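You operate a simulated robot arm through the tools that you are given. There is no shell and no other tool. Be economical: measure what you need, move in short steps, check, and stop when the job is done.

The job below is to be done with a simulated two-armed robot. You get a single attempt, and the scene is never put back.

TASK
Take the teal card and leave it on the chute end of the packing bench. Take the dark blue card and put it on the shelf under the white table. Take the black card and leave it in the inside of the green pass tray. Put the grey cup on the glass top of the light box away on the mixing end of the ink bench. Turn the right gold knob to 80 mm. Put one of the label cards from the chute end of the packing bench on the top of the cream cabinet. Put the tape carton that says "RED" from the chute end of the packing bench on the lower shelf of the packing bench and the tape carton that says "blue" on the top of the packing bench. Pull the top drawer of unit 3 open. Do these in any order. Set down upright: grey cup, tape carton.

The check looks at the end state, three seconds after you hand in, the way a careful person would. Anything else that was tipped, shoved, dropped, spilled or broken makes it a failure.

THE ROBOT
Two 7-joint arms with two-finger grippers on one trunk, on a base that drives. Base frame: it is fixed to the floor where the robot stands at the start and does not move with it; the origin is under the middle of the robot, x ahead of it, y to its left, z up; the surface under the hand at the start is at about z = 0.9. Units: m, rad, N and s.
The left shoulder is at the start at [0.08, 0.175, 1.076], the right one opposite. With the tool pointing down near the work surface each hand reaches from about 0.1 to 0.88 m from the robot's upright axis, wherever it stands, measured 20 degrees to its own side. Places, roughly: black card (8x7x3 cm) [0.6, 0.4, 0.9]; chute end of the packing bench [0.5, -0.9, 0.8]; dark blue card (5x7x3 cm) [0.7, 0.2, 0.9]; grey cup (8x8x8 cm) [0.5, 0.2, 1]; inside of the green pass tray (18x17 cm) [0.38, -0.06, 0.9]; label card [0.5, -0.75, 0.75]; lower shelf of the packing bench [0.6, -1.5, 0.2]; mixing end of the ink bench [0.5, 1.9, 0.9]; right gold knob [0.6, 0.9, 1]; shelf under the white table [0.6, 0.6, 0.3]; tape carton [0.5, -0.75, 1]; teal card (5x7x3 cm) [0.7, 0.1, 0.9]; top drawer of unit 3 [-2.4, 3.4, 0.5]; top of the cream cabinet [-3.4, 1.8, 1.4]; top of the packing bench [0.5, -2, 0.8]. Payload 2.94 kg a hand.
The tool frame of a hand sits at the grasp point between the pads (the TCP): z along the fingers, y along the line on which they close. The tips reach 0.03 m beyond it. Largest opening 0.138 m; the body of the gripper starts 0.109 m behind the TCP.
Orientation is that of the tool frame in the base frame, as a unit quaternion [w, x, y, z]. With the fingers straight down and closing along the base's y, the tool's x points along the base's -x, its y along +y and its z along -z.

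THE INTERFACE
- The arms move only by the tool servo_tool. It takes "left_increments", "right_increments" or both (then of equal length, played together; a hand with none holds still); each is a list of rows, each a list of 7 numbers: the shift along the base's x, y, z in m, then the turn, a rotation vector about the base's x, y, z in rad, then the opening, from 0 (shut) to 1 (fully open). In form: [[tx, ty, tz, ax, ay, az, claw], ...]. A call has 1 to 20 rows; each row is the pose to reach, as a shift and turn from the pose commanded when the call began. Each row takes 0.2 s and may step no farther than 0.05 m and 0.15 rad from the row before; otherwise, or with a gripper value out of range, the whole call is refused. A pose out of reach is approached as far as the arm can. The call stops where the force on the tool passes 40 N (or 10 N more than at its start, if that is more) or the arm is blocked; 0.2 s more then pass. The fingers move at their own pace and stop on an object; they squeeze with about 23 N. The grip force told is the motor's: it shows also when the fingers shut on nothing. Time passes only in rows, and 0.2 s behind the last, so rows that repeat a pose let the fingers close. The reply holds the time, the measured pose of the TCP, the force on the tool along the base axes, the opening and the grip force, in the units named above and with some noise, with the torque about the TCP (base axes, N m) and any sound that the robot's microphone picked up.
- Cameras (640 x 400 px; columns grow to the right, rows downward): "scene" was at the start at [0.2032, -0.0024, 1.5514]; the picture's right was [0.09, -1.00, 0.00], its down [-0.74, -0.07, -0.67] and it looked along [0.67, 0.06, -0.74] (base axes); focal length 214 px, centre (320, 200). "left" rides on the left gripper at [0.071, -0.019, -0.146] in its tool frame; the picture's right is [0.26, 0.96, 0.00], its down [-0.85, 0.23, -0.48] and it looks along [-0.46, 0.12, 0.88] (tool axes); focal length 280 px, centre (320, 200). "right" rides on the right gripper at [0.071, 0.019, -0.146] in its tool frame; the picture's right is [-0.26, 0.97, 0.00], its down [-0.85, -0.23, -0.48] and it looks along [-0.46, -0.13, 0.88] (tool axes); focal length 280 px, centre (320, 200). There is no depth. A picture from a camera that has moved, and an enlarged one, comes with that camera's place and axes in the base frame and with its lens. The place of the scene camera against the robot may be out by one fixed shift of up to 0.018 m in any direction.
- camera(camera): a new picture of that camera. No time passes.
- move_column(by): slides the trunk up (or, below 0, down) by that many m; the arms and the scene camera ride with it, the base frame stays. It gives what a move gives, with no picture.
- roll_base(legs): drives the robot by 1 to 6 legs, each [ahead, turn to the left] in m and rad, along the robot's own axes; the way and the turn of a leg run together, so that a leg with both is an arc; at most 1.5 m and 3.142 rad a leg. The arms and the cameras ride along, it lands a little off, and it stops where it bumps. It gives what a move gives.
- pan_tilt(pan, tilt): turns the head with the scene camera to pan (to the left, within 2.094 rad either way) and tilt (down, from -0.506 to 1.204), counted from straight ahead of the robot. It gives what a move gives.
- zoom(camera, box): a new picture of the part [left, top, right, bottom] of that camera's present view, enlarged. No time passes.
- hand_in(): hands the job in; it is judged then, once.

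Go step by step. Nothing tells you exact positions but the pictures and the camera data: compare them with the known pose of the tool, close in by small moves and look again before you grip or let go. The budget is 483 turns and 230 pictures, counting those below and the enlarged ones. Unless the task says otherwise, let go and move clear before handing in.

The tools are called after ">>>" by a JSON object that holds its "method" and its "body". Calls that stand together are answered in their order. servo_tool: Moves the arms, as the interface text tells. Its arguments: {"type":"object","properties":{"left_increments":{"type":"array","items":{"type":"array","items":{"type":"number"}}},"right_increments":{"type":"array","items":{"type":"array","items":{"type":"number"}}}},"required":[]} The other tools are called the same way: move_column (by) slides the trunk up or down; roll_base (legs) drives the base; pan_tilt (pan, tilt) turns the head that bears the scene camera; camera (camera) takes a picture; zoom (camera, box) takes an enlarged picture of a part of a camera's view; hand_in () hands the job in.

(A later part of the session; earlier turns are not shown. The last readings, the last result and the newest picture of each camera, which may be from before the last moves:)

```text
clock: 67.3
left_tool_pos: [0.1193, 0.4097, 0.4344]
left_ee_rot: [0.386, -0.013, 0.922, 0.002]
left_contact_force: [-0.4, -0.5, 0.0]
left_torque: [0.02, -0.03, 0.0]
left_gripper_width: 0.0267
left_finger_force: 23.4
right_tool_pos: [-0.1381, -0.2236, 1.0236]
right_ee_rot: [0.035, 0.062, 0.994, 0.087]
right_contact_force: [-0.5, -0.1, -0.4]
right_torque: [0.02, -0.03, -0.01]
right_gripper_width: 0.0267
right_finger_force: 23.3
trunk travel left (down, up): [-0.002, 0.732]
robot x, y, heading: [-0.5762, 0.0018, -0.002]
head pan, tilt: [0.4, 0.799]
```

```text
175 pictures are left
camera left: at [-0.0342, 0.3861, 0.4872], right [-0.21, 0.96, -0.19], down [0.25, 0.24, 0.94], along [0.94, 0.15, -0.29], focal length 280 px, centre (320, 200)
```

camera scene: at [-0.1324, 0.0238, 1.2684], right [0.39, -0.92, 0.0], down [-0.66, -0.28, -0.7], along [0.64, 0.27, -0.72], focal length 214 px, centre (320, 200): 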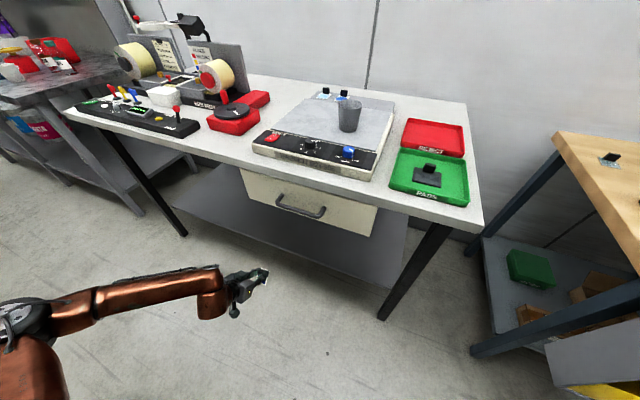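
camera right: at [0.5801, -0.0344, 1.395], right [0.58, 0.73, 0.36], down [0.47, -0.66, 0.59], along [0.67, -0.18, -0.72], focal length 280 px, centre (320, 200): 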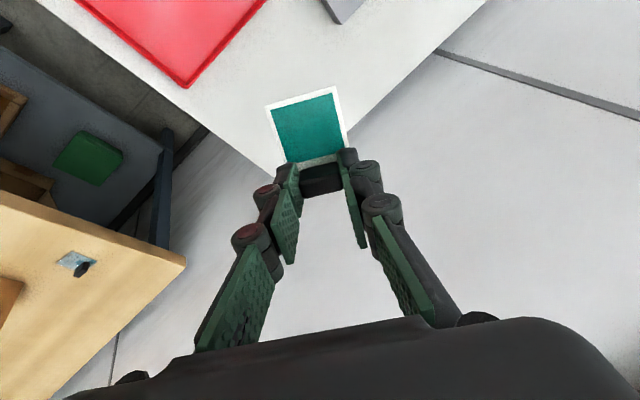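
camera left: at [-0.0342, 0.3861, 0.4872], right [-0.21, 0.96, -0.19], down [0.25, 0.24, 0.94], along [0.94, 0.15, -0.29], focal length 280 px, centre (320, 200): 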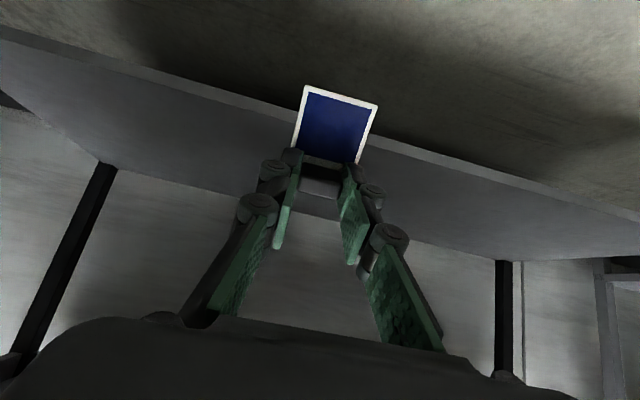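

>>> {"method": "servo_tool", "body": {"left_increments": [[0.04, 0, 0, 0, 0, 0, 0], [0.08, 0, 0, 0, 0, 0, 0], [0.12, 0, 0, 0, 0, 0, 0], [0.16, 0, 0, 0, 0, 0, 0], [0.2, 0, 0, 0, 0, 0, 0], [0.24, 0, 0, 0, 0, 0, 0], [0.28, 0, 0, 0, 0, 0, 0], [0.32, 0, 0, 0, 0, 0, 0], [0.35, 0, 0, 0, 0, 0, 0]]}}

>>> {"method": "camera", "body": {"camera": "scene"}}

>>> {"method": "camera", "body": {"camera": "left"}}

```text
clock: 69.2
left_tool_pos: [0.4482, 0.5049, 0.4146]
left_ee_rot: [0.371, -0.021, 0.925, 0.076]
left_contact_force: [-0.3, 1.2, 0.0]
left_torque: [-0.05, -0.08, -0.05]
left_gripper_width: 0.0265
left_finger_force: 23.3
left hand out of reach, approached as far as the arm can: row 9
right_tool_pos: [-0.121, -0.2323, 0.9924]
right_ee_rot: [-0.035, 0.081, 0.994, 0.06]
right_contact_force: [4.4, -0.3, -1.0]
right_torque: [0.09, 0.63, 0.06]
right_gripper_width: 0.0268
right_finger_force: 22.7
trunk travel left (down, up): [-0.002, 0.732]
robot x, y, heading: [-0.5706, 0.0016, 0.002]
head pan, tilt: [0.4, 0.799]
stopped in row 9 (left hand): the arm was blocked; the commanded pose is now the measured one
```

```text
174 pictures are left
camera scene: at [0.0054, 0.0244, 1.2338], right [0.38, -0.92, -0.04], down [-0.73, -0.28, -0.62], along [0.56, 0.27, -0.78], focal length 214 px, centre (320, 200)
```

scene: 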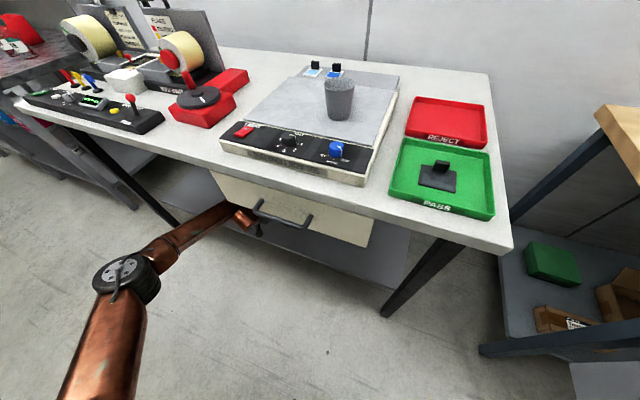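

```text
173 pictures are left
camera left: at [0.2993, 0.4647, 0.4672], right [-0.28, 0.96, -0.06], down [0.27, 0.14, 0.95], along [0.92, 0.25, -0.29], focal length 280 px, centre (320, 200)
```

left: 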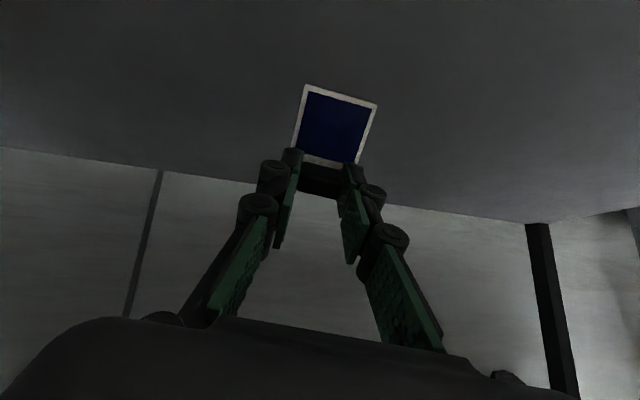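

The card is over the shelf, but the robot is leaning forward as it reaches. I'll lower gently to the shelf, release, and withdraw.

>>> {"method": "servo_tool", "body": {"left_increments": [[0, 0, -0.015, 0, 0, 0, 0], [0, 0, -0.03, 0, 0, 0, 0], [0, 0, -0.045, 0, 0, 0, 0], [0, 0, -0.06, 0, 0, 0, 0]]}}

>>> {"method": "camera", "body": {"camera": "left"}}

```text
clock: 69.5
left_tool_pos: [0.4282, 0.5605, 0.4441]
left_ee_rot: [0.38, -0.027, 0.915, 0.133]
left_contact_force: [1.1, -3.2, 2.2]
left_torque: [0.21, 0.27, 0.34]
left_gripper_width: 0.0267
left_finger_force: 23.2
right_tool_pos: [-0.1953, -0.2448, 0.9726]
right_ee_rot: [-0.02, 0.047, 0.998, 0.046]
right_contact_force: [-1.7, -1.4, 0.9]
right_torque: [0.16, -0.18, 0.0]
right_gripper_width: 0.0266
right_finger_force: 23.3
trunk travel left (down, up): [-0.002, 0.732]
robot x, y, heading: [-0.5677, 0.006, -0.02]
head pan, tilt: [0.4, 0.799]
stopped in row 1 (left hand): the arm was blocked; the commanded pose is now the measured one
```

```text
172 pictures are left
camera left: at [0.281, 0.5063, 0.4901], right [-0.33, 0.94, 0.03], down [0.24, 0.05, 0.97], along [0.91, 0.33, -0.24], focal length 280 px, centre (320, 200)
```

left: 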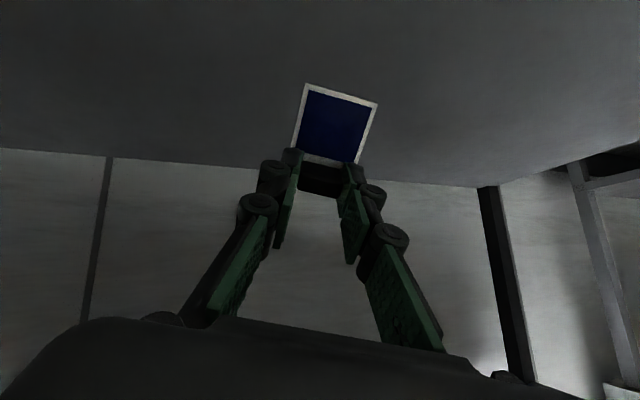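

>>> {"method": "servo_tool", "body": {"left_increments": [[0, 0, 0, 0, 0, 0, 0], [0, 0, 0, 0, 0, 0, 0], [0, 0, 0, 0, 0, 0, 0], [0, 0, 0, 0, 0, 0, 0], [0, 0, 0, 0, 0, 0, 0], [0, 0, 0, 0, 0, 0, 0]]}}

>>> {"method": "servo_tool", "body": {"left_increments": [[0, 0, 0, 0, 0, 0, 0], [0, 0, 0, 0, 0, 0, 0], [0, 0, 0, 0, 0, 0, 0], [0, 0, 0, 0, 0, 0, 0], [0, 0, 0, 0, 0, 0, 0], [0, 0, 0, 0, 0, 0, 0]]}}

>>> {"method": "camera", "body": {"camera": "scene"}}

```text
clock: 69.8
left_tool_pos: [0.3535, 0.6374, 0.5214]
left_ee_rot: [0.416, -0.059, 0.89, 0.179]
left_contact_force: [0.0, -3.4, -2.3]
left_torque: [0.27, -0.09, 0.28]
left_gripper_width: 0.0268
left_finger_force: 22.9
right_tool_pos: [-0.2835, -0.2329, 0.9788]
right_ee_rot: [-0.022, 0.026, 0.999, 0.016]
right_contact_force: [3.7, -0.5, 0.5]
right_torque: [-0.09, 0.61, 0.03]
right_gripper_width: 0.0268
right_finger_force: 23.1
trunk travel left (down, up): [-0.002, 0.732]
robot x, y, heading: [-0.572, 0.0031, 0.001]
head pan, tilt: [0.4, 0.799]
stopped in row 1 (left hand): the arm was blocked; the commanded pose is now the measured one
```

```text
clock: 70.2
left_tool_pos: [0.3013, 0.6371, 0.6034]
left_ee_rot: [0.46, -0.075, 0.867, 0.175]
left_contact_force: [-0.7, -1.0, -0.5]
left_torque: [0.05, -0.14, 0.0]
left_gripper_width: 0.0267
left_finger_force: 23.2
right_tool_pos: [-0.3686, -0.2349, 0.987]
right_ee_rot: [-0.04, 0.054, 0.998, 0.004]
right_contact_force: [7.1, 4.1, 0.8]
right_torque: [-0.38, 0.9, 0.05]
right_gripper_width: 0.0264
right_finger_force: 23.6
trunk travel left (down, up): [-0.002, 0.732]
robot x, y, heading: [-0.573, 0.007, 0.001]
head pan, tilt: [0.4, 0.799]
stopped in row 1 (left hand): the arm was blocked; the commanded pose is now the measured one
```

```text
171 pictures are left
camera scene: at [-0.0892, 0.0273, 1.26], right [0.39, -0.92, -0.01], down [-0.68, -0.28, -0.67], along [0.62, 0.27, -0.74], focal length 214 px, centre (320, 200)
```

scene: 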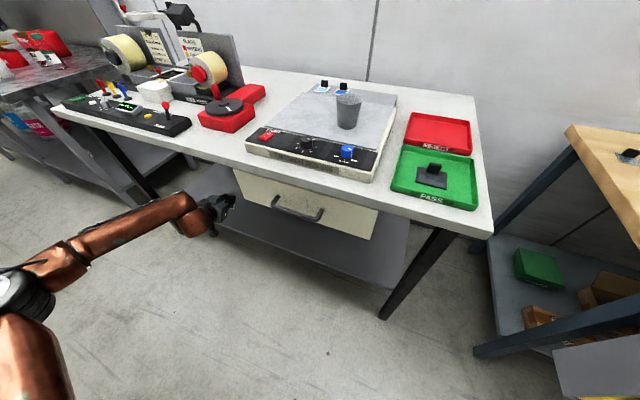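

>>> {"method": "servo_tool", "body": {"left_increments": [[0, 0, 0, 0, 0, 0, 0], [0, 0, 0, 0, 0, 0, 0], [0, 0, 0, 0, 0, 0, 0], [0, 0, 0, 0, 0, 0, 0]]}}

>>> {"method": "servo_tool", "body": {"left_increments": [[0, 0, 0, 0, 0, 0, 0], [0, 0, 0, 0, 0, 0, 0], [0, 0, 0, 0, 0, 0, 0], [0, 0, 0, 0, 0, 0, 0]]}}

>>> {"method": "servo_tool", "body": {"left_increments": [[0, 0, 0, 0, 0, 0, 0], [0, 0, 0, 0, 0, 0, 0], [0, 0, 0, 0, 0, 0, 0], [0, 0, 0, 0, 0, 0, 0]]}}

>>> {"method": "camera", "body": {"camera": "scene"}}

```text
clock: 70.5
left_tool_pos: [0.2812, 0.6185, 0.6294]
left_ee_rot: [0.477, -0.063, 0.861, 0.164]
left_contact_force: [0.9, 0.0, 1.4]
left_torque: [-0.02, 0.13, 0.0]
left_gripper_width: 0.0266
left_finger_force: 23.4
right_tool_pos: [-0.4085, -0.2368, 0.9895]
right_ee_rot: [0.003, 0.048, 0.999, 0.016]
right_contact_force: [-1.1, -0.3, 0.1]
right_torque: [0.04, -0.18, 0.03]
right_gripper_width: 0.0268
right_finger_force: 22.8
trunk travel left (down, up): [-0.002, 0.732]
robot x, y, heading: [-0.5725, 0.0023, 0.003]
head pan, tilt: [0.4, 0.799]
stopped in row 1 (right hand): the arm was blocked; the commanded pose is now the measured one
```

```text
clock: 71.5
left_tool_pos: [0.2917, 0.614, 0.614]
left_ee_rot: [0.47, -0.06, 0.866, 0.161]
left_contact_force: [-0.3, 0.6, -0.7]
left_torque: [0.02, 0.06, 0.01]
left_gripper_width: 0.0268
left_finger_force: 22.8
right_tool_pos: [-0.3859, -0.2357, 0.989]
right_ee_rot: [-0.037, 0.061, 0.997, 0.007]
right_contact_force: [0.4, 1.0, -0.7]
right_torque: [-0.03, 0.04, -0.04]
right_gripper_width: 0.0267
right_finger_force: 23.0
trunk travel left (down, up): [-0.002, 0.732]
robot x, y, heading: [-0.5715, -0.0019, -0.002]
head pan, tilt: [0.4, 0.799]
```

```text
clock: 72.5
left_tool_pos: [0.2956, 0.6146, 0.6083]
left_ee_rot: [0.467, -0.061, 0.867, 0.161]
left_contact_force: [-0.1, -0.5, -1.1]
left_torque: [0.03, 0.01, 0.01]
left_gripper_width: 0.0269
left_finger_force: 23.0
right_tool_pos: [-0.39, -0.2371, 0.987]
right_ee_rot: [0.0, 0.05, 0.999, 0.017]
right_contact_force: [0.6, 0.1, 0.8]
right_torque: [0.01, 0.01, -0.03]
right_gripper_width: 0.0267
right_finger_force: 23.2
trunk travel left (down, up): [-0.002, 0.732]
robot x, y, heading: [-0.5718, 0.0024, -0.002]
head pan, tilt: [0.4, 0.799]
```

```text
170 pictures are left
camera scene: at [-0.1215, 0.0249, 1.2662], right [0.39, -0.92, 0.0], down [-0.67, -0.28, -0.69], along [0.64, 0.27, -0.72], focal length 214 px, centre (320, 200)
```

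scene: 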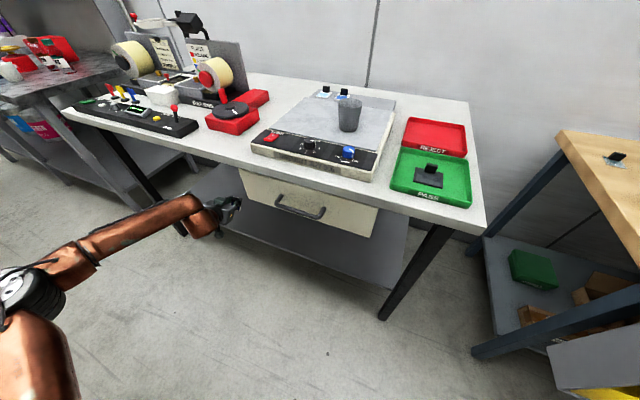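

Settled. I'll withdraw the left hand from under the table, raise the trunk to undo the forward lean, then reach in with a straighter body.

>>> {"method": "servo_tool", "body": {"left_increments": [[-0.03, -0.01, 0, 0, 0, 0, 0], [-0.06, -0.03, 0, 0, 0, 0, 0], [-0.09, -0.05, 0, 0, 0, 0, 0], [-0.12, -0.07, 0, 0, 0, 0, 0], [-0.15, -0.09, 0, 0, 0, 0, 0]]}}

>>> {"method": "move_column", "body": {"by": 0.1}}

>>> {"method": "move_column", "body": {"by": 0.1}}

>>> {"method": "camera", "body": {"camera": "scene"}}

```text
clock: 73.7
left_tool_pos: [0.1442, 0.5246, 0.6094]
left_ee_rot: [0.467, -0.062, 0.867, 0.161]
left_contact_force: [-0.4, 0.3, 0.4]
left_torque: [0.02, 0.01, 0.0]
left_gripper_width: 0.0267
left_finger_force: 23.2
right_tool_pos: [-0.3949, -0.2383, 0.9858]
right_ee_rot: [0.008, 0.046, 0.999, 0.018]
right_contact_force: [0.6, -0.7, 0.8]
right_torque: [-0.01, -0.03, -0.01]
right_gripper_width: 0.0266
right_finger_force: 23.2
trunk travel left (down, up): [-0.002, 0.732]
robot x, y, heading: [-0.5721, 0.0065, -0.001]
head pan, tilt: [0.4, 0.799]
```

```text
clock: 75.0
left_tool_pos: [0.1447, 0.5263, 0.7031]
left_ee_rot: [0.466, -0.062, 0.868, 0.161]
left_contact_force: [0.2, -0.1, -0.6]
left_torque: [0.01, -0.06, 0.0]
left_gripper_width: 0.0268
left_finger_force: 23.4
right_tool_pos: [-0.392, -0.2347, 1.0844]
right_ee_rot: [0.008, 0.045, 0.999, 0.017]
right_contact_force: [0.8, 0.2, 0.0]
right_torque: [-0.1, 0.12, 0.0]
right_gripper_width: 0.0268
right_finger_force: 22.9
trunk travel left (down, up): [-0.102, 0.632]
robot x, y, heading: [-0.5703, 0.0032, -0.001]
head pan, tilt: [0.4, 0.799]
```

```text
clock: 76.4
left_tool_pos: [0.1436, 0.5245, 0.8058]
left_ee_rot: [0.468, -0.061, 0.867, 0.161]
left_contact_force: [-0.6, 0.3, 0.1]
left_torque: [0.02, 0.0, 0.0]
left_gripper_width: 0.0265
left_finger_force: 23.2
right_tool_pos: [-0.3948, -0.2377, 1.1847]
right_ee_rot: [0.009, 0.045, 0.999, 0.02]
right_contact_force: [0.5, 0.6, -0.5]
right_torque: [0.0, 0.06, 0.08]
right_gripper_width: 0.0269
right_finger_force: 23.4
trunk travel left (down, up): [-0.202, 0.532]
robot x, y, heading: [-0.57, 0.001, -0.001]
head pan, tilt: [0.4, 0.799]
```

```text
169 pictures are left
camera scene: at [-0.3343, 0.0248, 1.5032], right [0.39, -0.92, 0.0], down [-0.66, -0.28, -0.7], along [0.64, 0.27, -0.72], focal length 214 px, centre (320, 200)
```

scene: 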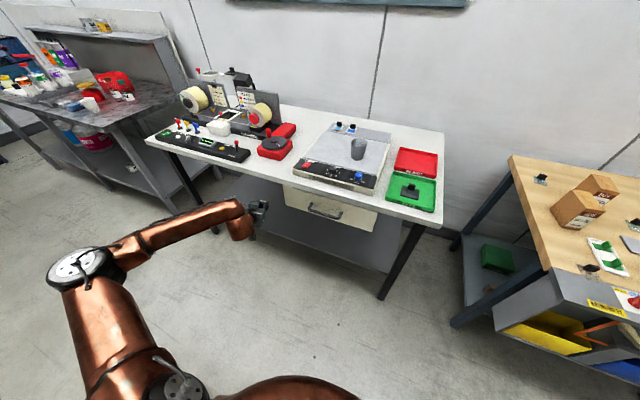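

Raising the trunk undid the lean, so I'll work with the trunk nearly at its normal height. Lower the left hand to shelf-entry height, then drive forward a bit.

>>> {"method": "move_column", "body": {"by": 0.048}}

>>> {"method": "servo_tool", "body": {"left_increments": [[-0.02, -0.005, -0.04, -0.04, 0.033, -0.04, 0], [-0.04, -0.01, -0.08, -0.083, 0.067, -0.08, 0], [-0.06, -0.02, -0.12, -0.125, 0.1, -0.12, 0], [-0.08, -0.02, -0.16, -0.167, 0.133, -0.16, 0], [-0.1, -0.02, -0.2, -0.21, 0.167, -0.2, 0], [-0.11, -0.02, -0.24, -0.25, 0.2, -0.237, 0], [-0.11, -0.02, -0.28, -0.25, 0.2, -0.237, 0], [-0.11, -0.02, -0.32, -0.25, 0.2, -0.237, 0], [-0.11, -0.02, -0.36, -0.25, 0.2, -0.237, 0], [-0.11, -0.02, -0.4, -0.25, 0.2, -0.237, 0]]}}

>>> {"method": "camera", "body": {"camera": "scene"}}

```text
clock: 77.3
left_tool_pos: [0.145, 0.5243, 0.8553]
left_ee_rot: [0.468, -0.061, 0.867, 0.161]
left_contact_force: [-0.2, 0.2, 0.0]
left_torque: [0.02, -0.02, 0.01]
left_gripper_width: 0.0267
left_finger_force: 23.4
right_tool_pos: [-0.3945, -0.2369, 1.2324]
right_ee_rot: [0.009, 0.046, 0.999, 0.018]
right_contact_force: [-0.2, -0.4, -0.9]
right_torque: [-0.03, 0.06, -0.02]
right_gripper_width: 0.0267
right_finger_force: 22.9
trunk travel left (down, up): [-0.25, 0.484]
robot x, y, heading: [-0.5697, 0.0026, -0.001]
head pan, tilt: [0.4, 0.799]
```

```text
clock: 79.5
left_tool_pos: [0.0331, 0.5046, 0.4562]
left_ee_rot: [0.385, 0.0, 0.923, 0.001]
left_contact_force: [0.1, 0.3, -0.2]
left_torque: [0.01, 0.02, -0.03]
left_gripper_width: 0.0266
left_finger_force: 23.5
right_tool_pos: [-0.3955, -0.2376, 1.2335]
right_ee_rot: [0.01, 0.046, 0.999, 0.019]
right_contact_force: [-0.1, 0.0, 0.1]
right_torque: [-0.01, -0.01, 0.0]
right_gripper_width: 0.0264
right_finger_force: 22.6
trunk travel left (down, up): [-0.25, 0.484]
robot x, y, heading: [-0.5714, -0.0012, -0.002]
head pan, tilt: [0.4, 0.799]
```

```text
168 pictures are left
camera scene: at [-0.3733, 0.0251, 1.5545], right [0.39, -0.92, 0.0], down [-0.66, -0.28, -0.7], along [0.64, 0.27, -0.72], focal length 214 px, centre (320, 200)
```

scene: 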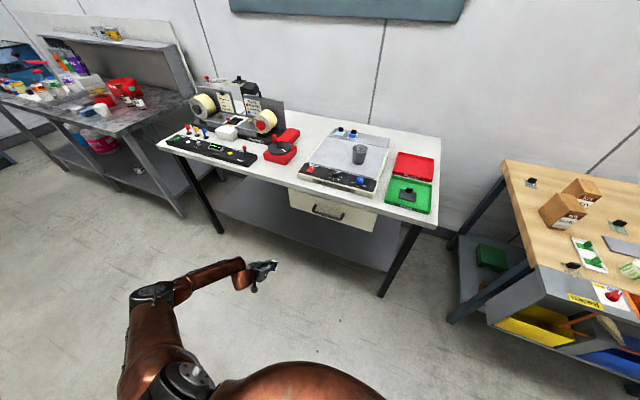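

>>> {"method": "roll_base", "body": {"legs": [[0.06, 0], [0.06, 0], [0.06, 0], [0.06, 0]]}}

>>> {"method": "servo_tool", "body": {"left_increments": [[0.04, 0, 0, 0, 0, 0, 0], [0.08, 0, 0, 0, 0, 0, 0], [0.12, 0, 0, 0, 0, 0, 0], [0.15, 0, 0, 0, 0, 0, 0]]}}

>>> {"method": "camera", "body": {"camera": "left"}}

>>> {"method": "camera", "body": {"camera": "scene"}}

```text
clock: 82.7
left_tool_pos: [0.2627, 0.5136, 0.4712]
left_ee_rot: [0.397, 0.002, 0.918, 0.006]
left_contact_force: [1.3, 0.2, -0.1]
left_torque: [-0.02, 0.13, -0.03]
left_gripper_width: 0.0267
left_finger_force: 22.5
right_tool_pos: [-0.187, -0.241, 1.2293]
right_ee_rot: [0.024, 0.045, 0.999, 0.017]
right_contact_force: [0.1, 0.2, 0.0]
right_torque: [0.0, 0.06, 0.01]
right_gripper_width: 0.0269
right_finger_force: 23.1
trunk travel left (down, up): [-0.25, 0.484]
robot x, y, heading: [-0.336, 0.0033, 0.006]
head pan, tilt: [0.4, 0.799]
stopped in leg 4: the robot was blocked; the commanded pose is now the measured one
```

```text
clock: 83.7
left_tool_pos: [0.3998, 0.5141, 0.4841]
left_ee_rot: [0.409, 0.001, 0.913, 0.008]
left_contact_force: [-0.5, 1.0, 1.3]
left_torque: [-0.06, -0.03, -0.08]
left_gripper_width: 0.0267
left_finger_force: 23.1
right_tool_pos: [-0.2205, -0.2405, 1.2304]
right_ee_rot: [0.04, 0.043, 0.998, 0.018]
right_contact_force: [-1.1, -1.0, 0.4]
right_torque: [0.04, -0.19, -0.02]
right_gripper_width: 0.027
right_finger_force: 23.5
trunk travel left (down, up): [-0.25, 0.484]
robot x, y, heading: [-0.3312, 0.0008, 0.001]
head pan, tilt: [0.4, 0.799]
```

```text
167 pictures are left
camera left: at [0.2443, 0.4928, 0.5285], right [-0.18, 0.97, -0.18], down [0.21, 0.22, 0.95], along [0.96, 0.13, -0.24], focal length 280 px, centre (320, 200)
```

left: 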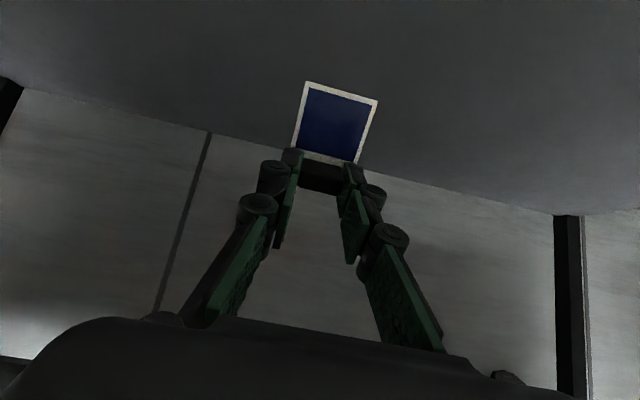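

```text
166 pictures are left
camera scene: at [-0.1447, 0.0244, 1.5559], right [0.39, -0.92, 0.0], down [-0.66, -0.28, -0.7], along [0.64, 0.27, -0.71], focal length 214 px, centre (320, 200)
```

scene: 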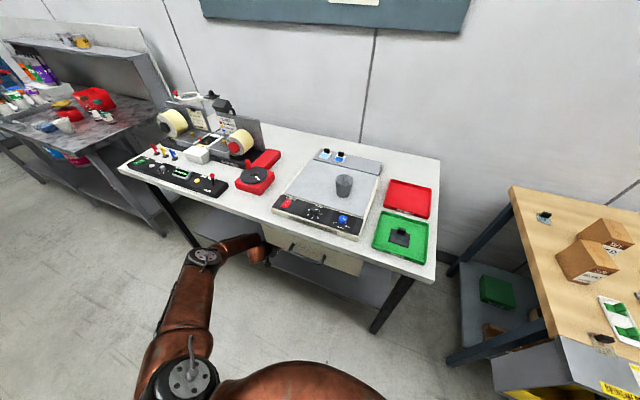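

>>> {"method": "servo_tool", "body": {"left_increments": [[0.02, 0, -0.02, 0, 0.08, 0, 0], [0.04, 0, -0.04, 0, 0.16, 0, 0], [0.05, 0, -0.06, 0, 0.24, 0, 0], [0.06, 0, -0.08, 0, 0.32, 0, 0], [0.06, 0, -0.1, 0, 0.36, 0, 0]]}}

>>> {"method": "camera", "body": {"camera": "left"}}

```text
clock: 84.5
left_tool_pos: [0.4494, 0.6002, 0.4543]
left_ee_rot: [0.342, -0.051, 0.938, 0.028]
left_contact_force: [-15.0, -13.6, -10.8]
left_torque: [1.66, -2.44, 0.97]
left_gripper_width: 0.0266
left_finger_force: 22.7
left hand out of reach, approached as far as the arm can: row 2, 3
right_tool_pos: [-0.1695, -0.1812, 1.2156]
right_ee_rot: [-0.017, 0.036, 0.998, 0.043]
right_contact_force: [67.8, 32.6, 48.9]
right_torque: [2.45, 2.6, -1.09]
right_gripper_width: 0.0807
right_finger_force: 24.9
trunk travel left (down, up): [-0.25, 0.484]
robot x, y, heading: [-0.3167, 0.003, 0.123]
head pan, tilt: [0.4, 0.799]
stopped in row 3 (left hand): the arm was blocked; the commanded pose is now the measured one
```

```text
165 pictures are left
camera left: at [0.3052, 0.563, 0.5208], right [-0.31, 0.94, -0.15], down [0.32, 0.25, 0.91], along [0.9, 0.24, -0.37], focal length 280 px, centre (320, 200)
```

left: 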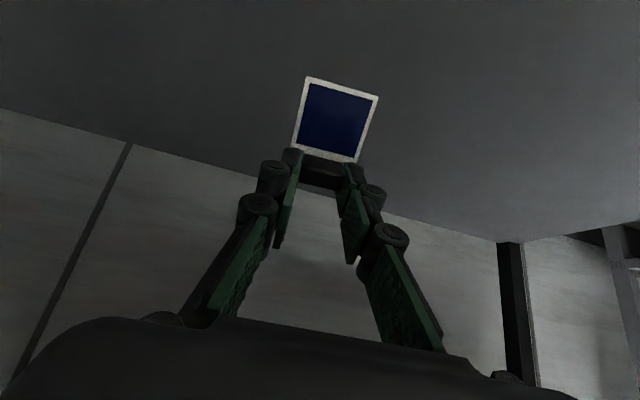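

The robot yawed and the right hand seems to have hit something. I'll look at it now.

>>> {"method": "camera", "body": {"camera": "right"}}

>>> {"method": "pan_tilt", "body": {"pan": -0.4, "tilt": 1.2}}

>>> {"method": "camera", "body": {"camera": "scene"}}

```text
164 pictures are left
camera right: at [-0.234, -0.1704, 1.3641], right [0.33, 0.94, 0.07], down [0.84, -0.33, 0.42], along [0.42, -0.08, -0.9], focal length 280 px, centre (320, 200)
```

right: 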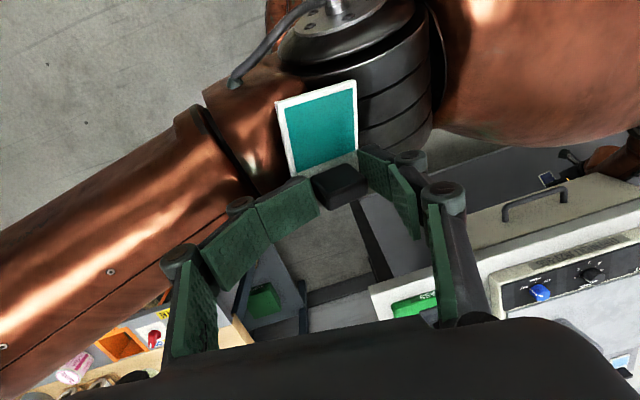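

```text
clock: 85.7
left_tool_pos: [0.4317, 0.6215, 0.494]
left_ee_rot: [0.345, -0.041, 0.934, 0.081]
left_contact_force: [-20.6, 25.8, 14.0]
left_torque: [-1.58, -1.58, -1.97]
left_gripper_width: 0.0266
left_finger_force: 22.6
right_tool_pos: [-0.1843, -0.243, 1.2094]
right_ee_rot: [-0.021, 0.053, 0.997, 0.053]
right_contact_force: [21.4, -1.6, 19.3]
right_torque: [-0.27, 2.14, 0.2]
right_gripper_width: 0.0592
right_finger_force: 22.3
trunk travel left (down, up): [-0.25, 0.484]
robot x, y, heading: [-0.3248, 0.0107, 0.146]
head pan, tilt: [-0.4, 1.201]
```

```text
163 pictures are left
camera scene: at [-0.136, 0.03, 1.5266], right [-0.25, -0.97, 0.02], down [-0.9, 0.23, -0.36], along [0.34, -0.11, -0.93], focal length 214 px, centre (320, 200)
```

scene: 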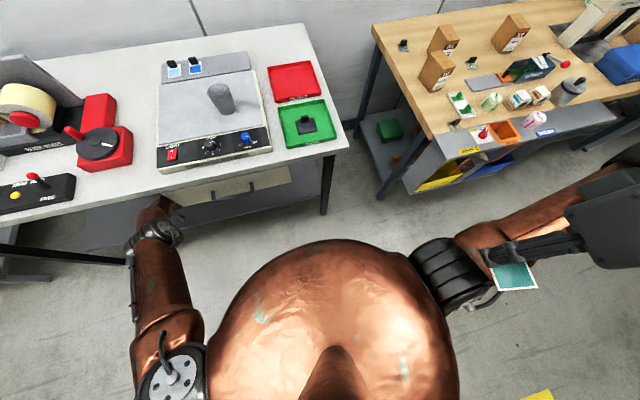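

>>> {"method": "camera", "body": {"camera": "right"}}

>>> {"method": "servo_tool", "body": {"left_increments": [[0, 0, 0, 0, 0, 0, 0], [0, 0, 0, 0, 0, 0, 0]]}}

>>> {"method": "camera", "body": {"camera": "left"}}

```text
162 pictures are left
camera right: at [-0.2471, -0.2323, 1.3595], right [0.36, 0.93, 0.09], down [0.84, -0.37, 0.41], along [0.41, -0.08, -0.91], focal length 280 px, centre (320, 200)
```

right: 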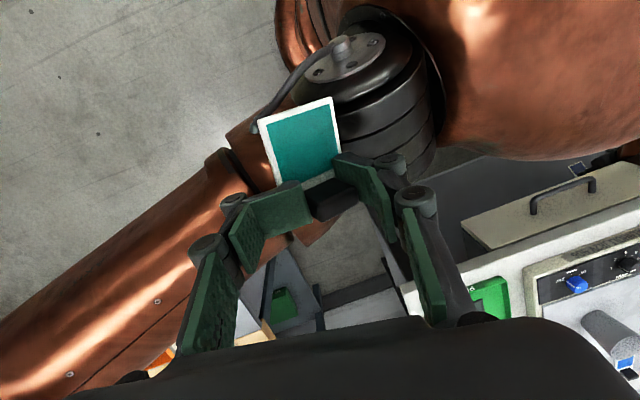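

```text
clock: 85.9
left_tool_pos: [0.4422, 0.5969, 0.4888]
left_ee_rot: [0.366, -0.036, 0.929, 0.054]
left_contact_force: [-4.0, 0.1, -5.1]
left_torque: [0.06, -0.8, -0.04]
left_gripper_width: 0.0265
left_finger_force: 23.3
right_tool_pos: [-0.2263, -0.1841, 1.212]
right_ee_rot: [-0.002, 0.057, 0.996, 0.066]
right_contact_force: [-16.9, 6.9, 22.9]
right_torque: [-0.7, 0.22, -0.07]
right_gripper_width: 0.0773
right_finger_force: 22.7
trunk travel left (down, up): [-0.25, 0.484]
robot x, y, heading: [-0.3323, 0.0087, 0.133]
head pan, tilt: [-0.4, 1.201]
stopped in row 1 (right hand): the force on the tool passed its limit at 68 N (the readings are from after the stop); the commanded pose is now the measured one
```

```text
161 pictures are left
camera left: at [0.2942, 0.5567, 0.5457], right [-0.29, 0.95, -0.11], down [0.27, 0.19, 0.94], along [0.92, 0.25, -0.32], focal length 280 px, centre (320, 200)
```

left: 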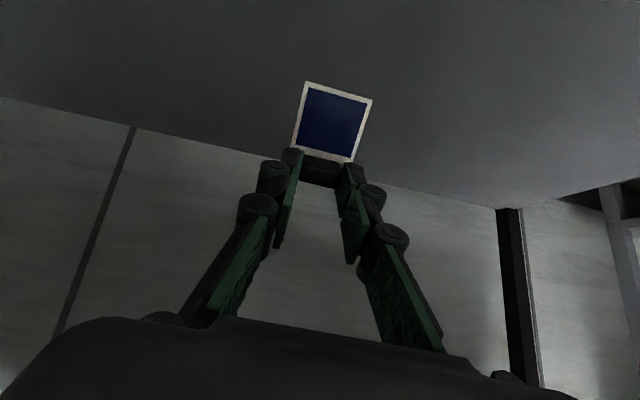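

The right finger is jammed against the robot's own arm. I'll move the right hand forward and away from it.

>>> {"method": "servo_tool", "body": {"right_increments": [[0.04, 0, 0.02, 0, 0, 0, 0], [0.08, 0, 0.04, 0, 0, 0, 0], [0.12, 0, 0.06, 0, 0, 0, 0], [0.16, 0, 0.06, 0, 0, 0, 0], [0.2, 0, 0.06, 0, 0, 0, 0]]}}

>>> {"method": "camera", "body": {"camera": "right"}}

```text
clock: 86.2
left_tool_pos: [0.4306, 0.6095, 0.5254]
left_ee_rot: [0.406, -0.253, 0.878, 0.012]
left_contact_force: [-1.7, -0.2, 5.9]
left_torque: [-0.02, 0.09, 0.22]
left_gripper_width: 0.0267
left_finger_force: 23.3
right_tool_pos: [-0.1563, -0.1801, 1.1947]
right_ee_rot: [-0.021, -0.028, 0.991, 0.131]
right_contact_force: [5.3, 4.4, 15.1]
right_torque: [0.1, -0.49, -0.22]
right_gripper_width: 0.0836
right_finger_force: 23.1
right hand out of reach, approached as far as the arm can: row 1
trunk travel left (down, up): [-0.25, 0.484]
robot x, y, heading: [-0.2894, 0.0213, 0.302]
head pan, tilt: [-0.4, 1.201]
stopped in row 1 (right hand): the force on the tool passed its limit at 46 N (the readings are from after the stop); the commanded pose is now the measured one
```

```text
160 pictures are left
camera right: at [-0.2197, -0.204, 1.3429], right [0.22, 0.95, 0.24], down [0.88, -0.29, 0.37], along [0.42, 0.13, -0.9], focal length 280 px, centre (320, 200)
```

right: 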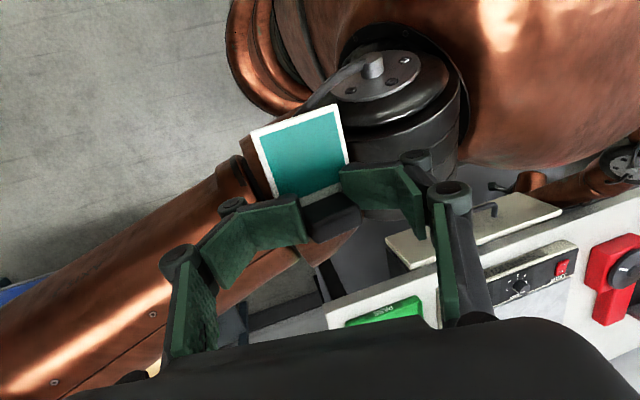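

>>> {"method": "servo_tool", "body": {"right_increments": [[0.0, -0.02, 0.03, 0, 0, 0, 0]]}}

>>> {"method": "camera", "body": {"camera": "scene"}}

```text
clock: 86.5
left_tool_pos: [0.4584, 0.6045, 0.5395]
left_ee_rot: [0.424, -0.267, 0.865, 0.004]
left_contact_force: [-20.0, 26.8, 7.8]
left_torque: [-0.71, -1.33, -2.15]
left_gripper_width: 0.0267
left_finger_force: 22.7
right_tool_pos: [-0.0953, -0.1956, 1.1622]
right_ee_rot: [-0.16, 0.106, 0.967, 0.166]
right_contact_force: [8.7, 0.1, 14.2]
right_torque: [0.3, -0.23, -0.21]
right_gripper_width: 0.0843
right_finger_force: 22.4
right hand out of reach, approached as far as the arm can: row 1
trunk travel left (down, up): [-0.25, 0.484]
robot x, y, heading: [-0.2568, 0.0346, 0.466]
head pan, tilt: [-0.4, 1.201]
stopped in row 1 (right hand): the force on the tool passed its limit at 199 N (the readings are from after the stop); the commanded pose is now the measured one
```

```text
159 pictures are left
camera scene: at [-0.1012, 0.1257, 1.5285], right [0.07, -1.0, 0.03], down [-0.93, -0.07, -0.37], along [0.37, 0.0, -0.93], focal length 214 px, centre (320, 200)
```

scene: 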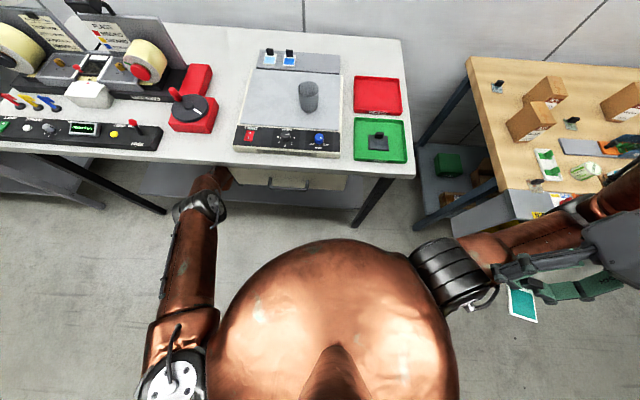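

The hand is sitting on the robot's own right shoulder; lifting straight up and forward should free it.

>>> {"method": "servo_tool", "body": {"right_increments": [[0.0, 0.0, 0.05, 0, 0, 0, 0], [0.02, 0.0, 0.09, 0, 0, 0, 0], [0.05, 0.01, 0.13, 0, 0, 0, 0]]}}

>>> {"method": "servo_tool", "body": {"right_increments": [[0.0, 0.0, 0.05, 0, 0, 0, 0], [0.02, 0.0, 0.09, 0, 0, 0, 0], [0.05, 0.01, 0.13, 0, 0, 0, 0]]}}

>>> {"method": "camera", "body": {"camera": "right"}}

```text
refused: row 3 steps farther than a row can; nothing moved
```

```text
refused: row 3 steps farther than a row can; nothing moved
```

```text
158 pictures are left
camera right: at [-0.1171, -0.2191, 1.3214], right [0.49, 0.85, 0.19], down [0.86, -0.51, 0.06], along [0.15, 0.13, -0.98], focal length 280 px, centre (320, 200)
```

right: 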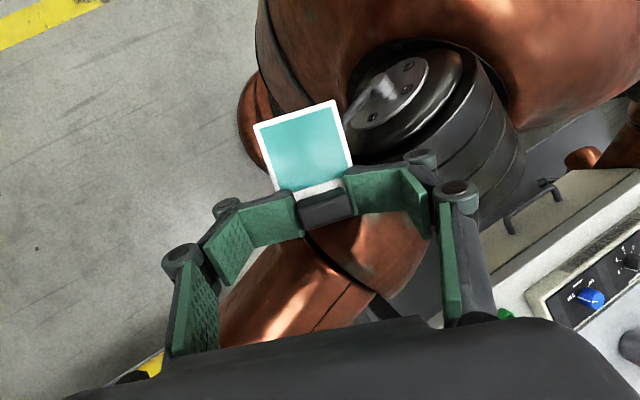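

>>> {"method": "servo_tool", "body": {"right_increments": [[0.0, 0.0, 0.045, 0, 0, 0, 0], [0.01, 0.0, 0.09, 0, 0, 0, 0], [0.03, 0.01, 0.13, 0, 0, 0, 0]]}}

>>> {"method": "servo_tool", "body": {"right_increments": [[0.0, 0.0, 0.045, 0, 0, 0, 0], [0.01, 0.0, 0.09, 0, 0, 0, 0], [0.03, 0.01, 0.13, 0, 0, 0, 0]]}}

>>> {"method": "camera", "body": {"camera": "right"}}

```text
clock: 86.8
left_tool_pos: [0.4683, 0.6254, 0.5492]
left_ee_rot: [0.446, -0.293, 0.845, 0.022]
left_contact_force: [-12.5, 21.3, -5.0]
left_torque: [-1.41, -1.39, -2.31]
left_gripper_width: 0.0265
left_finger_force: 23.3
right_tool_pos: [-0.143, -0.2409, 1.1608]
right_ee_rot: [-0.142, 0.15, 0.964, 0.165]
right_contact_force: [1.7, 7.0, 1.6]
right_torque: [-0.5, 0.04, 0.17]
right_gripper_width: 0.0623
right_finger_force: 19.3
right hand out of reach, approached as far as the arm can: row 1
trunk travel left (down, up): [-0.25, 0.484]
robot x, y, heading: [-0.2706, 0.0342, 0.415]
head pan, tilt: [-0.4, 1.201]
stopped in row 1 (left hand): the arm was blocked; the commanded pose is now the measured one
```

```text
clock: 87.2
left_tool_pos: [0.4544, 0.6399, 0.5489]
left_ee_rot: [0.438, -0.296, 0.848, 0.029]
left_contact_force: [-0.5, 0.9, -1.0]
left_torque: [-0.02, -0.09, -0.08]
left_gripper_width: 0.0265
left_finger_force: 22.6
right_tool_pos: [-0.1341, -0.2351, 1.2]
right_ee_rot: [-0.144, 0.142, 0.966, 0.161]
right_contact_force: [0.7, 1.0, -0.4]
right_torque: [-0.1, -0.05, 0.03]
right_gripper_width: 0.048
right_finger_force: 23.0
right hand out of reach, approached as far as the arm can: row 1, 2
trunk travel left (down, up): [-0.25, 0.484]
robot x, y, heading: [-0.2682, 0.0385, 0.408]
head pan, tilt: [-0.4, 1.201]
stopped in row 2 (left hand): the arm was blocked; the commanded pose is now the measured one
```

```text
157 pictures are left
camera right: at [-0.1588, -0.253, 1.3601], right [0.55, 0.82, 0.18], down [0.82, -0.57, 0.09], along [0.18, 0.09, -0.98], focal length 280 px, centre (320, 200)
```

right: 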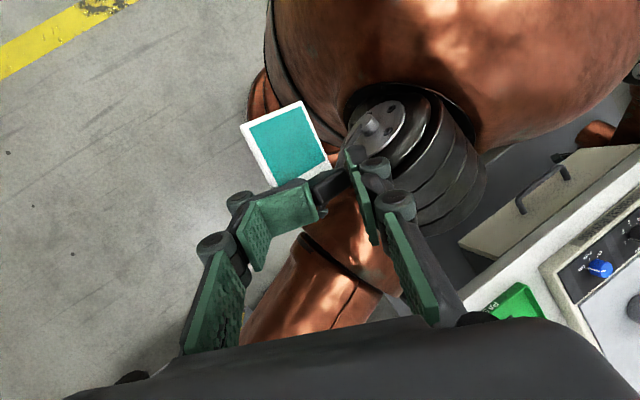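

>>> {"method": "servo_tool", "body": {"right_increments": [[0.02, 0.0, 0.03, 0, 0, 0, 0], [0.05, 0.01, 0.05, 0, 0, 0, 0], [0.08, 0.02, 0.07, 0, 0, 0, 0], [0.11, 0.03, 0.07, 0, 0, 0, 0], [0.14, 0.04, 0.07, 0, 0, 0, 0]]}}

>>> {"method": "camera", "body": {"camera": "right"}}

>>> {"method": "camera", "body": {"camera": "left"}}

```text
clock: 88.4
left_tool_pos: [0.4538, 0.6378, 0.5484]
left_ee_rot: [0.438, -0.296, 0.848, 0.03]
left_contact_force: [-0.2, 0.8, -0.4]
left_torque: [0.01, -0.02, 0.01]
left_gripper_width: 0.0267
left_finger_force: 23.1
right_tool_pos: [-0.0276, -0.1756, 1.2646]
right_ee_rot: [-0.145, 0.142, 0.966, 0.162]
right_contact_force: [0.1, -0.5, 0.3]
right_torque: [-0.05, 0.01, 0.0]
right_gripper_width: 0.0458
right_finger_force: 23.0
right hand out of reach, approached as far as the arm can: row 1, 2, 3, 4, 5
trunk travel left (down, up): [-0.25, 0.484]
robot x, y, heading: [-0.2677, 0.0345, 0.411]
head pan, tilt: [-0.4, 1.201]
```

```text
156 pictures are left
camera right: at [-0.0521, -0.1938, 1.425], right [0.55, 0.82, 0.18], down [0.82, -0.57, 0.09], along [0.18, 0.09, -0.98], focal length 280 px, centre (320, 200)
```

right: 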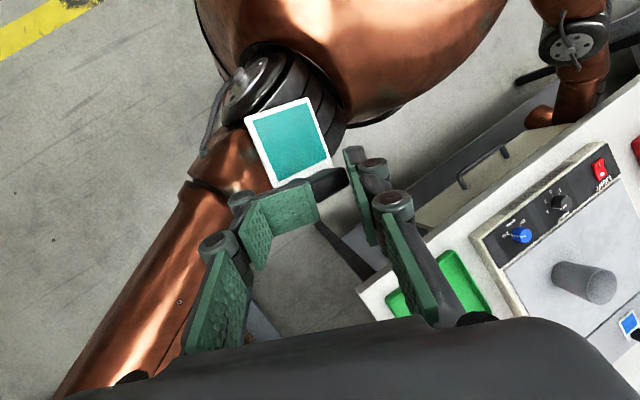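

```text
155 pictures are left
camera left: at [0.3268, 0.5433, 0.5885], right [-0.63, 0.67, -0.4], down [-0.09, 0.45, 0.89], along [0.77, 0.59, -0.22], focal length 280 px, centre (320, 200)
```

left: 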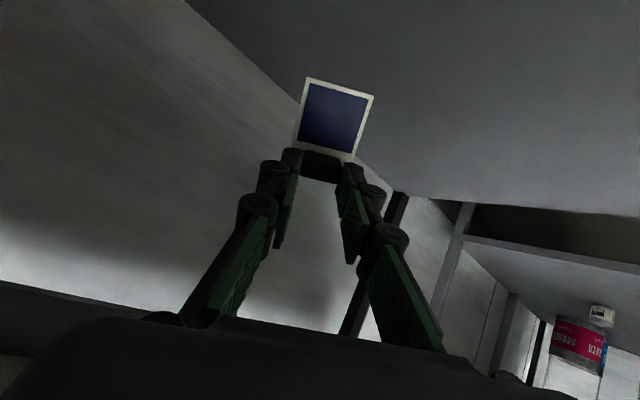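

The teal card is still held and things are calm. I'll roll forward a little so the left arm can reach lower.

>>> {"method": "roll_base", "body": {"legs": [[0.05, 0], [0.05, 0]]}}

>>> {"method": "servo_tool", "body": {"left_increments": [[0, 0, -0.02, 0, 0, 0, 0], [0, 0, -0.04, 0, 0, 0, 0], [-0.01, 0, -0.06, 0, 0, 0, 0], [-0.02, 0, -0.08, 0, 0, 0, 0]]}}

>>> {"method": "camera", "body": {"camera": "left"}}

```text
clock: 89.5
left_tool_pos: [0.4685, 0.6517, 0.5137]
left_ee_rot: [0.417, -0.301, 0.857, 0.03]
left_contact_force: [-1.7, -0.7, -0.2]
left_torque: [0.01, -0.2, -0.04]
left_gripper_width: 0.0268
left_finger_force: 23.0
right_tool_pos: [0.0151, -0.156, 1.2666]
right_ee_rot: [-0.142, 0.136, 0.967, 0.163]
right_contact_force: [-1.2, -0.6, 0.7]
right_torque: [0.05, -0.1, -0.04]
right_gripper_width: 0.0233
right_finger_force: 22.7
trunk travel left (down, up): [-0.25, 0.484]
robot x, y, heading: [-0.2254, 0.0535, 0.423]
head pan, tilt: [-0.4, 1.201]
stopped in leg 1: the robot was blocked; the commanded pose is now the measured one
```

```text
clock: 90.5
left_tool_pos: [0.4478, 0.6263, 0.4548]
left_ee_rot: [0.417, -0.302, 0.857, 0.031]
left_contact_force: [0.1, 0.4, 0.2]
left_torque: [-0.03, 0.08, -0.01]
left_gripper_width: 0.0265
left_finger_force: 23.0
left hand out of reach, approached as far as the arm can: row 1, 2, 3, 4
right_tool_pos: [0.0152, -0.1566, 1.2668]
right_ee_rot: [-0.143, 0.136, 0.966, 0.164]
right_contact_force: [-0.1, 0.5, 0.2]
right_torque: [0.01, 0.03, 0.02]
right_gripper_width: 0.0235
right_finger_force: 23.1
trunk travel left (down, up): [-0.25, 0.484]
robot x, y, heading: [-0.2246, 0.0552, 0.422]
head pan, tilt: [-0.4, 1.201]
```

```text
154 pictures are left
camera left: at [0.3232, 0.5312, 0.5027], right [-0.65, 0.66, -0.38], down [-0.06, 0.46, 0.89], along [0.76, 0.59, -0.26], focal length 280 px, centre (320, 200)
```

left: 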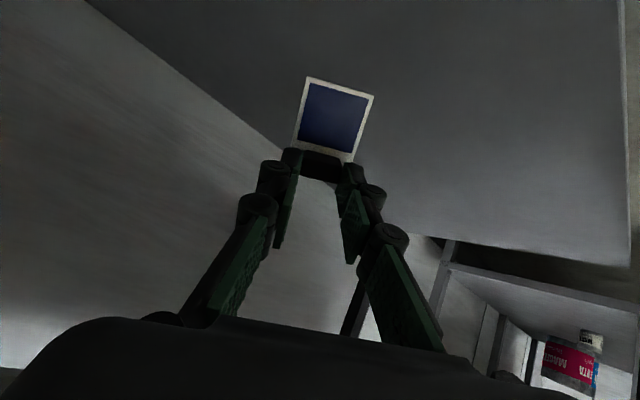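

>>> {"method": "move_column", "body": {"by": -0.05}}

>>> {"method": "camera", "body": {"camera": "scene"}}

>>> {"method": "camera", "body": {"camera": "right"}}

```text
clock: 91.5
left_tool_pos: [0.4498, 0.6305, 0.4122]
left_ee_rot: [0.42, -0.301, 0.856, 0.03]
left_contact_force: [-0.3, 0.1, 0.4]
left_torque: [0.0, 0.03, -0.01]
left_gripper_width: 0.0269
left_finger_force: 23.3
right_tool_pos: [0.0105, -0.1566, 1.2163]
right_ee_rot: [-0.142, 0.136, 0.967, 0.165]
right_contact_force: [0.1, 1.1, -0.4]
right_torque: [-0.05, 0.01, 0.04]
right_gripper_width: 0.0234
right_finger_force: 22.9
trunk travel left (down, up): [-0.2, 0.534]
robot x, y, heading: [-0.2267, 0.0539, 0.423]
head pan, tilt: [-0.4, 1.201]
```

```text
153 pictures are left
camera scene: at [-0.0156, 0.1081, 1.4736], right [0.02, -1.0, 0.0], down [-0.93, -0.02, -0.36], along [0.36, 0.01, -0.93], focal length 214 px, centre (320, 200)
```

scene: 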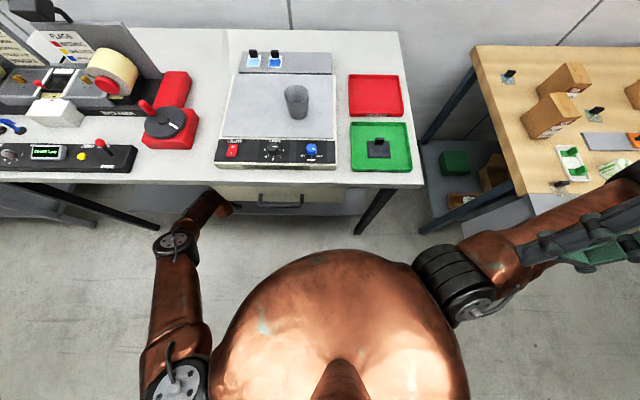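

```text
152 pictures are left
camera right: at [-0.0163, -0.1757, 1.3757], right [0.54, 0.82, 0.19], down [0.82, -0.56, 0.1], along [0.18, 0.1, -0.98], focal length 280 px, centre (320, 200)
```

right: 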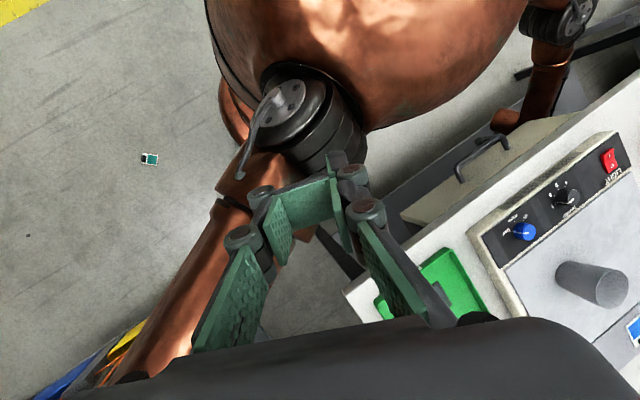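

The teal card has slipped to the floor near (-0.35, -0.57), tab up; I'll fetch it later. First finish the dark blue card: lower a bit more.

>>> {"method": "move_column", "body": {"by": -0.04}}

>>> {"method": "servo_tool", "body": {"left_increments": [[0, 0, -0.01, 0, 0, 0, 0], [-0.005, 0, -0.02, 0, 0, 0, 0], [-0.01, 0, -0.03, 0, 0, 0, 0]]}}

>>> {"method": "camera", "body": {"camera": "left"}}

```text
clock: 92.3
left_tool_pos: [0.4475, 0.6302, 0.3688]
left_ee_rot: [0.418, -0.3, 0.857, 0.03]
left_contact_force: [0.1, 0.5, 0.3]
left_torque: [0.01, 0.02, 0.04]
left_gripper_width: 0.0268
left_finger_force: 22.7
right_tool_pos: [0.0135, -0.1549, 1.1762]
right_ee_rot: [-0.144, 0.137, 0.966, 0.165]
right_contact_force: [-0.2, 0.6, 0.4]
right_torque: [0.0, -0.07, -0.03]
right_gripper_width: 0.0236
right_finger_force: 23.0
trunk travel left (down, up): [-0.16, 0.574]
robot x, y, heading: [-0.2272, 0.0537, 0.42]
head pan, tilt: [-0.4, 1.201]
```

```text
clock: 93.1
left_tool_pos: [0.4417, 0.6301, 0.3398]
left_ee_rot: [0.421, -0.299, 0.856, 0.029]
left_contact_force: [0.0, -0.6, 13.5]
left_torque: [0.0, 0.0, -0.02]
left_gripper_width: 0.0271
left_finger_force: 22.8
right_tool_pos: [0.0144, -0.1554, 1.1768]
right_ee_rot: [-0.143, 0.137, 0.966, 0.166]
right_contact_force: [0.7, -0.1, -0.2]
right_torque: [-0.01, -0.01, 0.01]
right_gripper_width: 0.0237
right_finger_force: 22.8
trunk travel left (down, up): [-0.16, 0.574]
robot x, y, heading: [-0.2251, 0.0537, 0.426]
head pan, tilt: [-0.4, 1.201]
```

```text
151 pictures are left
camera left: at [0.3167, 0.5356, 0.3866], right [-0.64, 0.66, -0.39], down [-0.06, 0.46, 0.89], along [0.76, 0.59, -0.25], focal length 280 px, centre (320, 200)
```

left: 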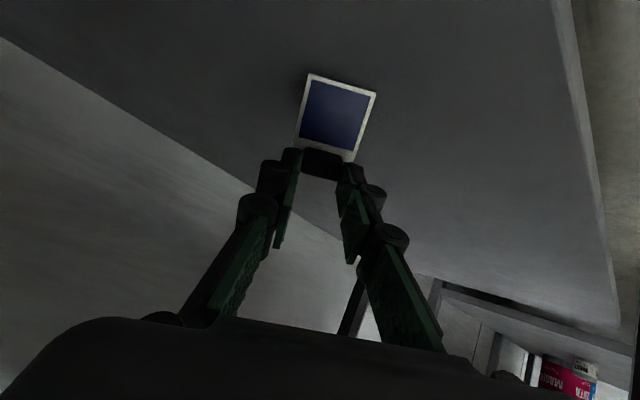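

>>> {"method": "servo_tool", "body": {"left_increments": [[0.0, 0, 0.005, -0.05, 0.12, 0, 0], [0.0, 0, 0.0, -0.1, 0.24, 0, 0], [0, 0, -0.005, -0.15, 0.36, 0, 0], [0, 0, -0.01, -0.18, 0.44, 0, 0]]}}

>>> {"method": "camera", "body": {"camera": "left"}}

```text
clock: 94.1
left_tool_pos: [0.4277, 0.6189, 0.3378]
left_ee_rot: [0.199, -0.323, 0.925, 0.019]
left_contact_force: [0.6, 0.4, 0.0]
left_torque: [0.01, 0.03, -0.02]
left_gripper_width: 0.0268
left_finger_force: 22.7
left hand out of reach, approached as far as the arm can: row 3, 4
right_tool_pos: [0.0152, -0.1547, 1.1749]
right_ee_rot: [-0.144, 0.137, 0.966, 0.164]
right_contact_force: [-0.7, -0.5, -0.6]
right_torque: [0.02, 0.03, -0.03]
right_gripper_width: 0.0236
right_finger_force: 22.8
trunk travel left (down, up): [-0.16, 0.574]
robot x, y, heading: [-0.2199, 0.0522, 0.421]
head pan, tilt: [-0.4, 1.201]
```

```text
150 pictures are left
camera left: at [0.3365, 0.538, 0.446], right [-0.77, 0.61, -0.19], down [0.3, 0.61, 0.74], along [0.56, 0.51, -0.65], focal length 280 px, centre (320, 200)
```

left: 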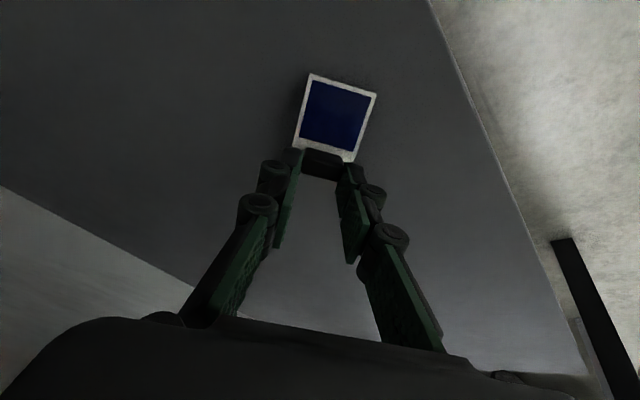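

>>> {"method": "servo_tool", "body": {"left_increments": [[0.0, 0, -0.008, 0, 0, 0, 0], [0.0, 0, -0.016, 0, 0, 0, 0], [0, 0, -0.022, 0, 0, 0, 0]]}}

```text
clock: 94.9
left_tool_pos: [0.4216, 0.6125, 0.3298]
left_ee_rot: [0.195, -0.325, 0.925, 0.022]
left_contact_force: [8.6, 2.1, 16.9]
left_torque: [0.04, 0.03, -0.02]
left_gripper_width: 0.027
left_finger_force: 22.9
left hand out of reach, approached as far as the arm can: row 1, 2, 3
right_tool_pos: [0.0132, -0.1564, 1.1767]
right_ee_rot: [-0.143, 0.137, 0.966, 0.165]
right_contact_force: [-0.3, 0.1, 0.1]
right_torque: [0.02, -0.01, -0.03]
right_gripper_width: 0.0235
right_finger_force: 23.2
trunk travel left (down, up): [-0.16, 0.574]
robot x, y, heading: [-0.2226, 0.0521, 0.421]
head pan, tilt: [-0.4, 1.201]
```

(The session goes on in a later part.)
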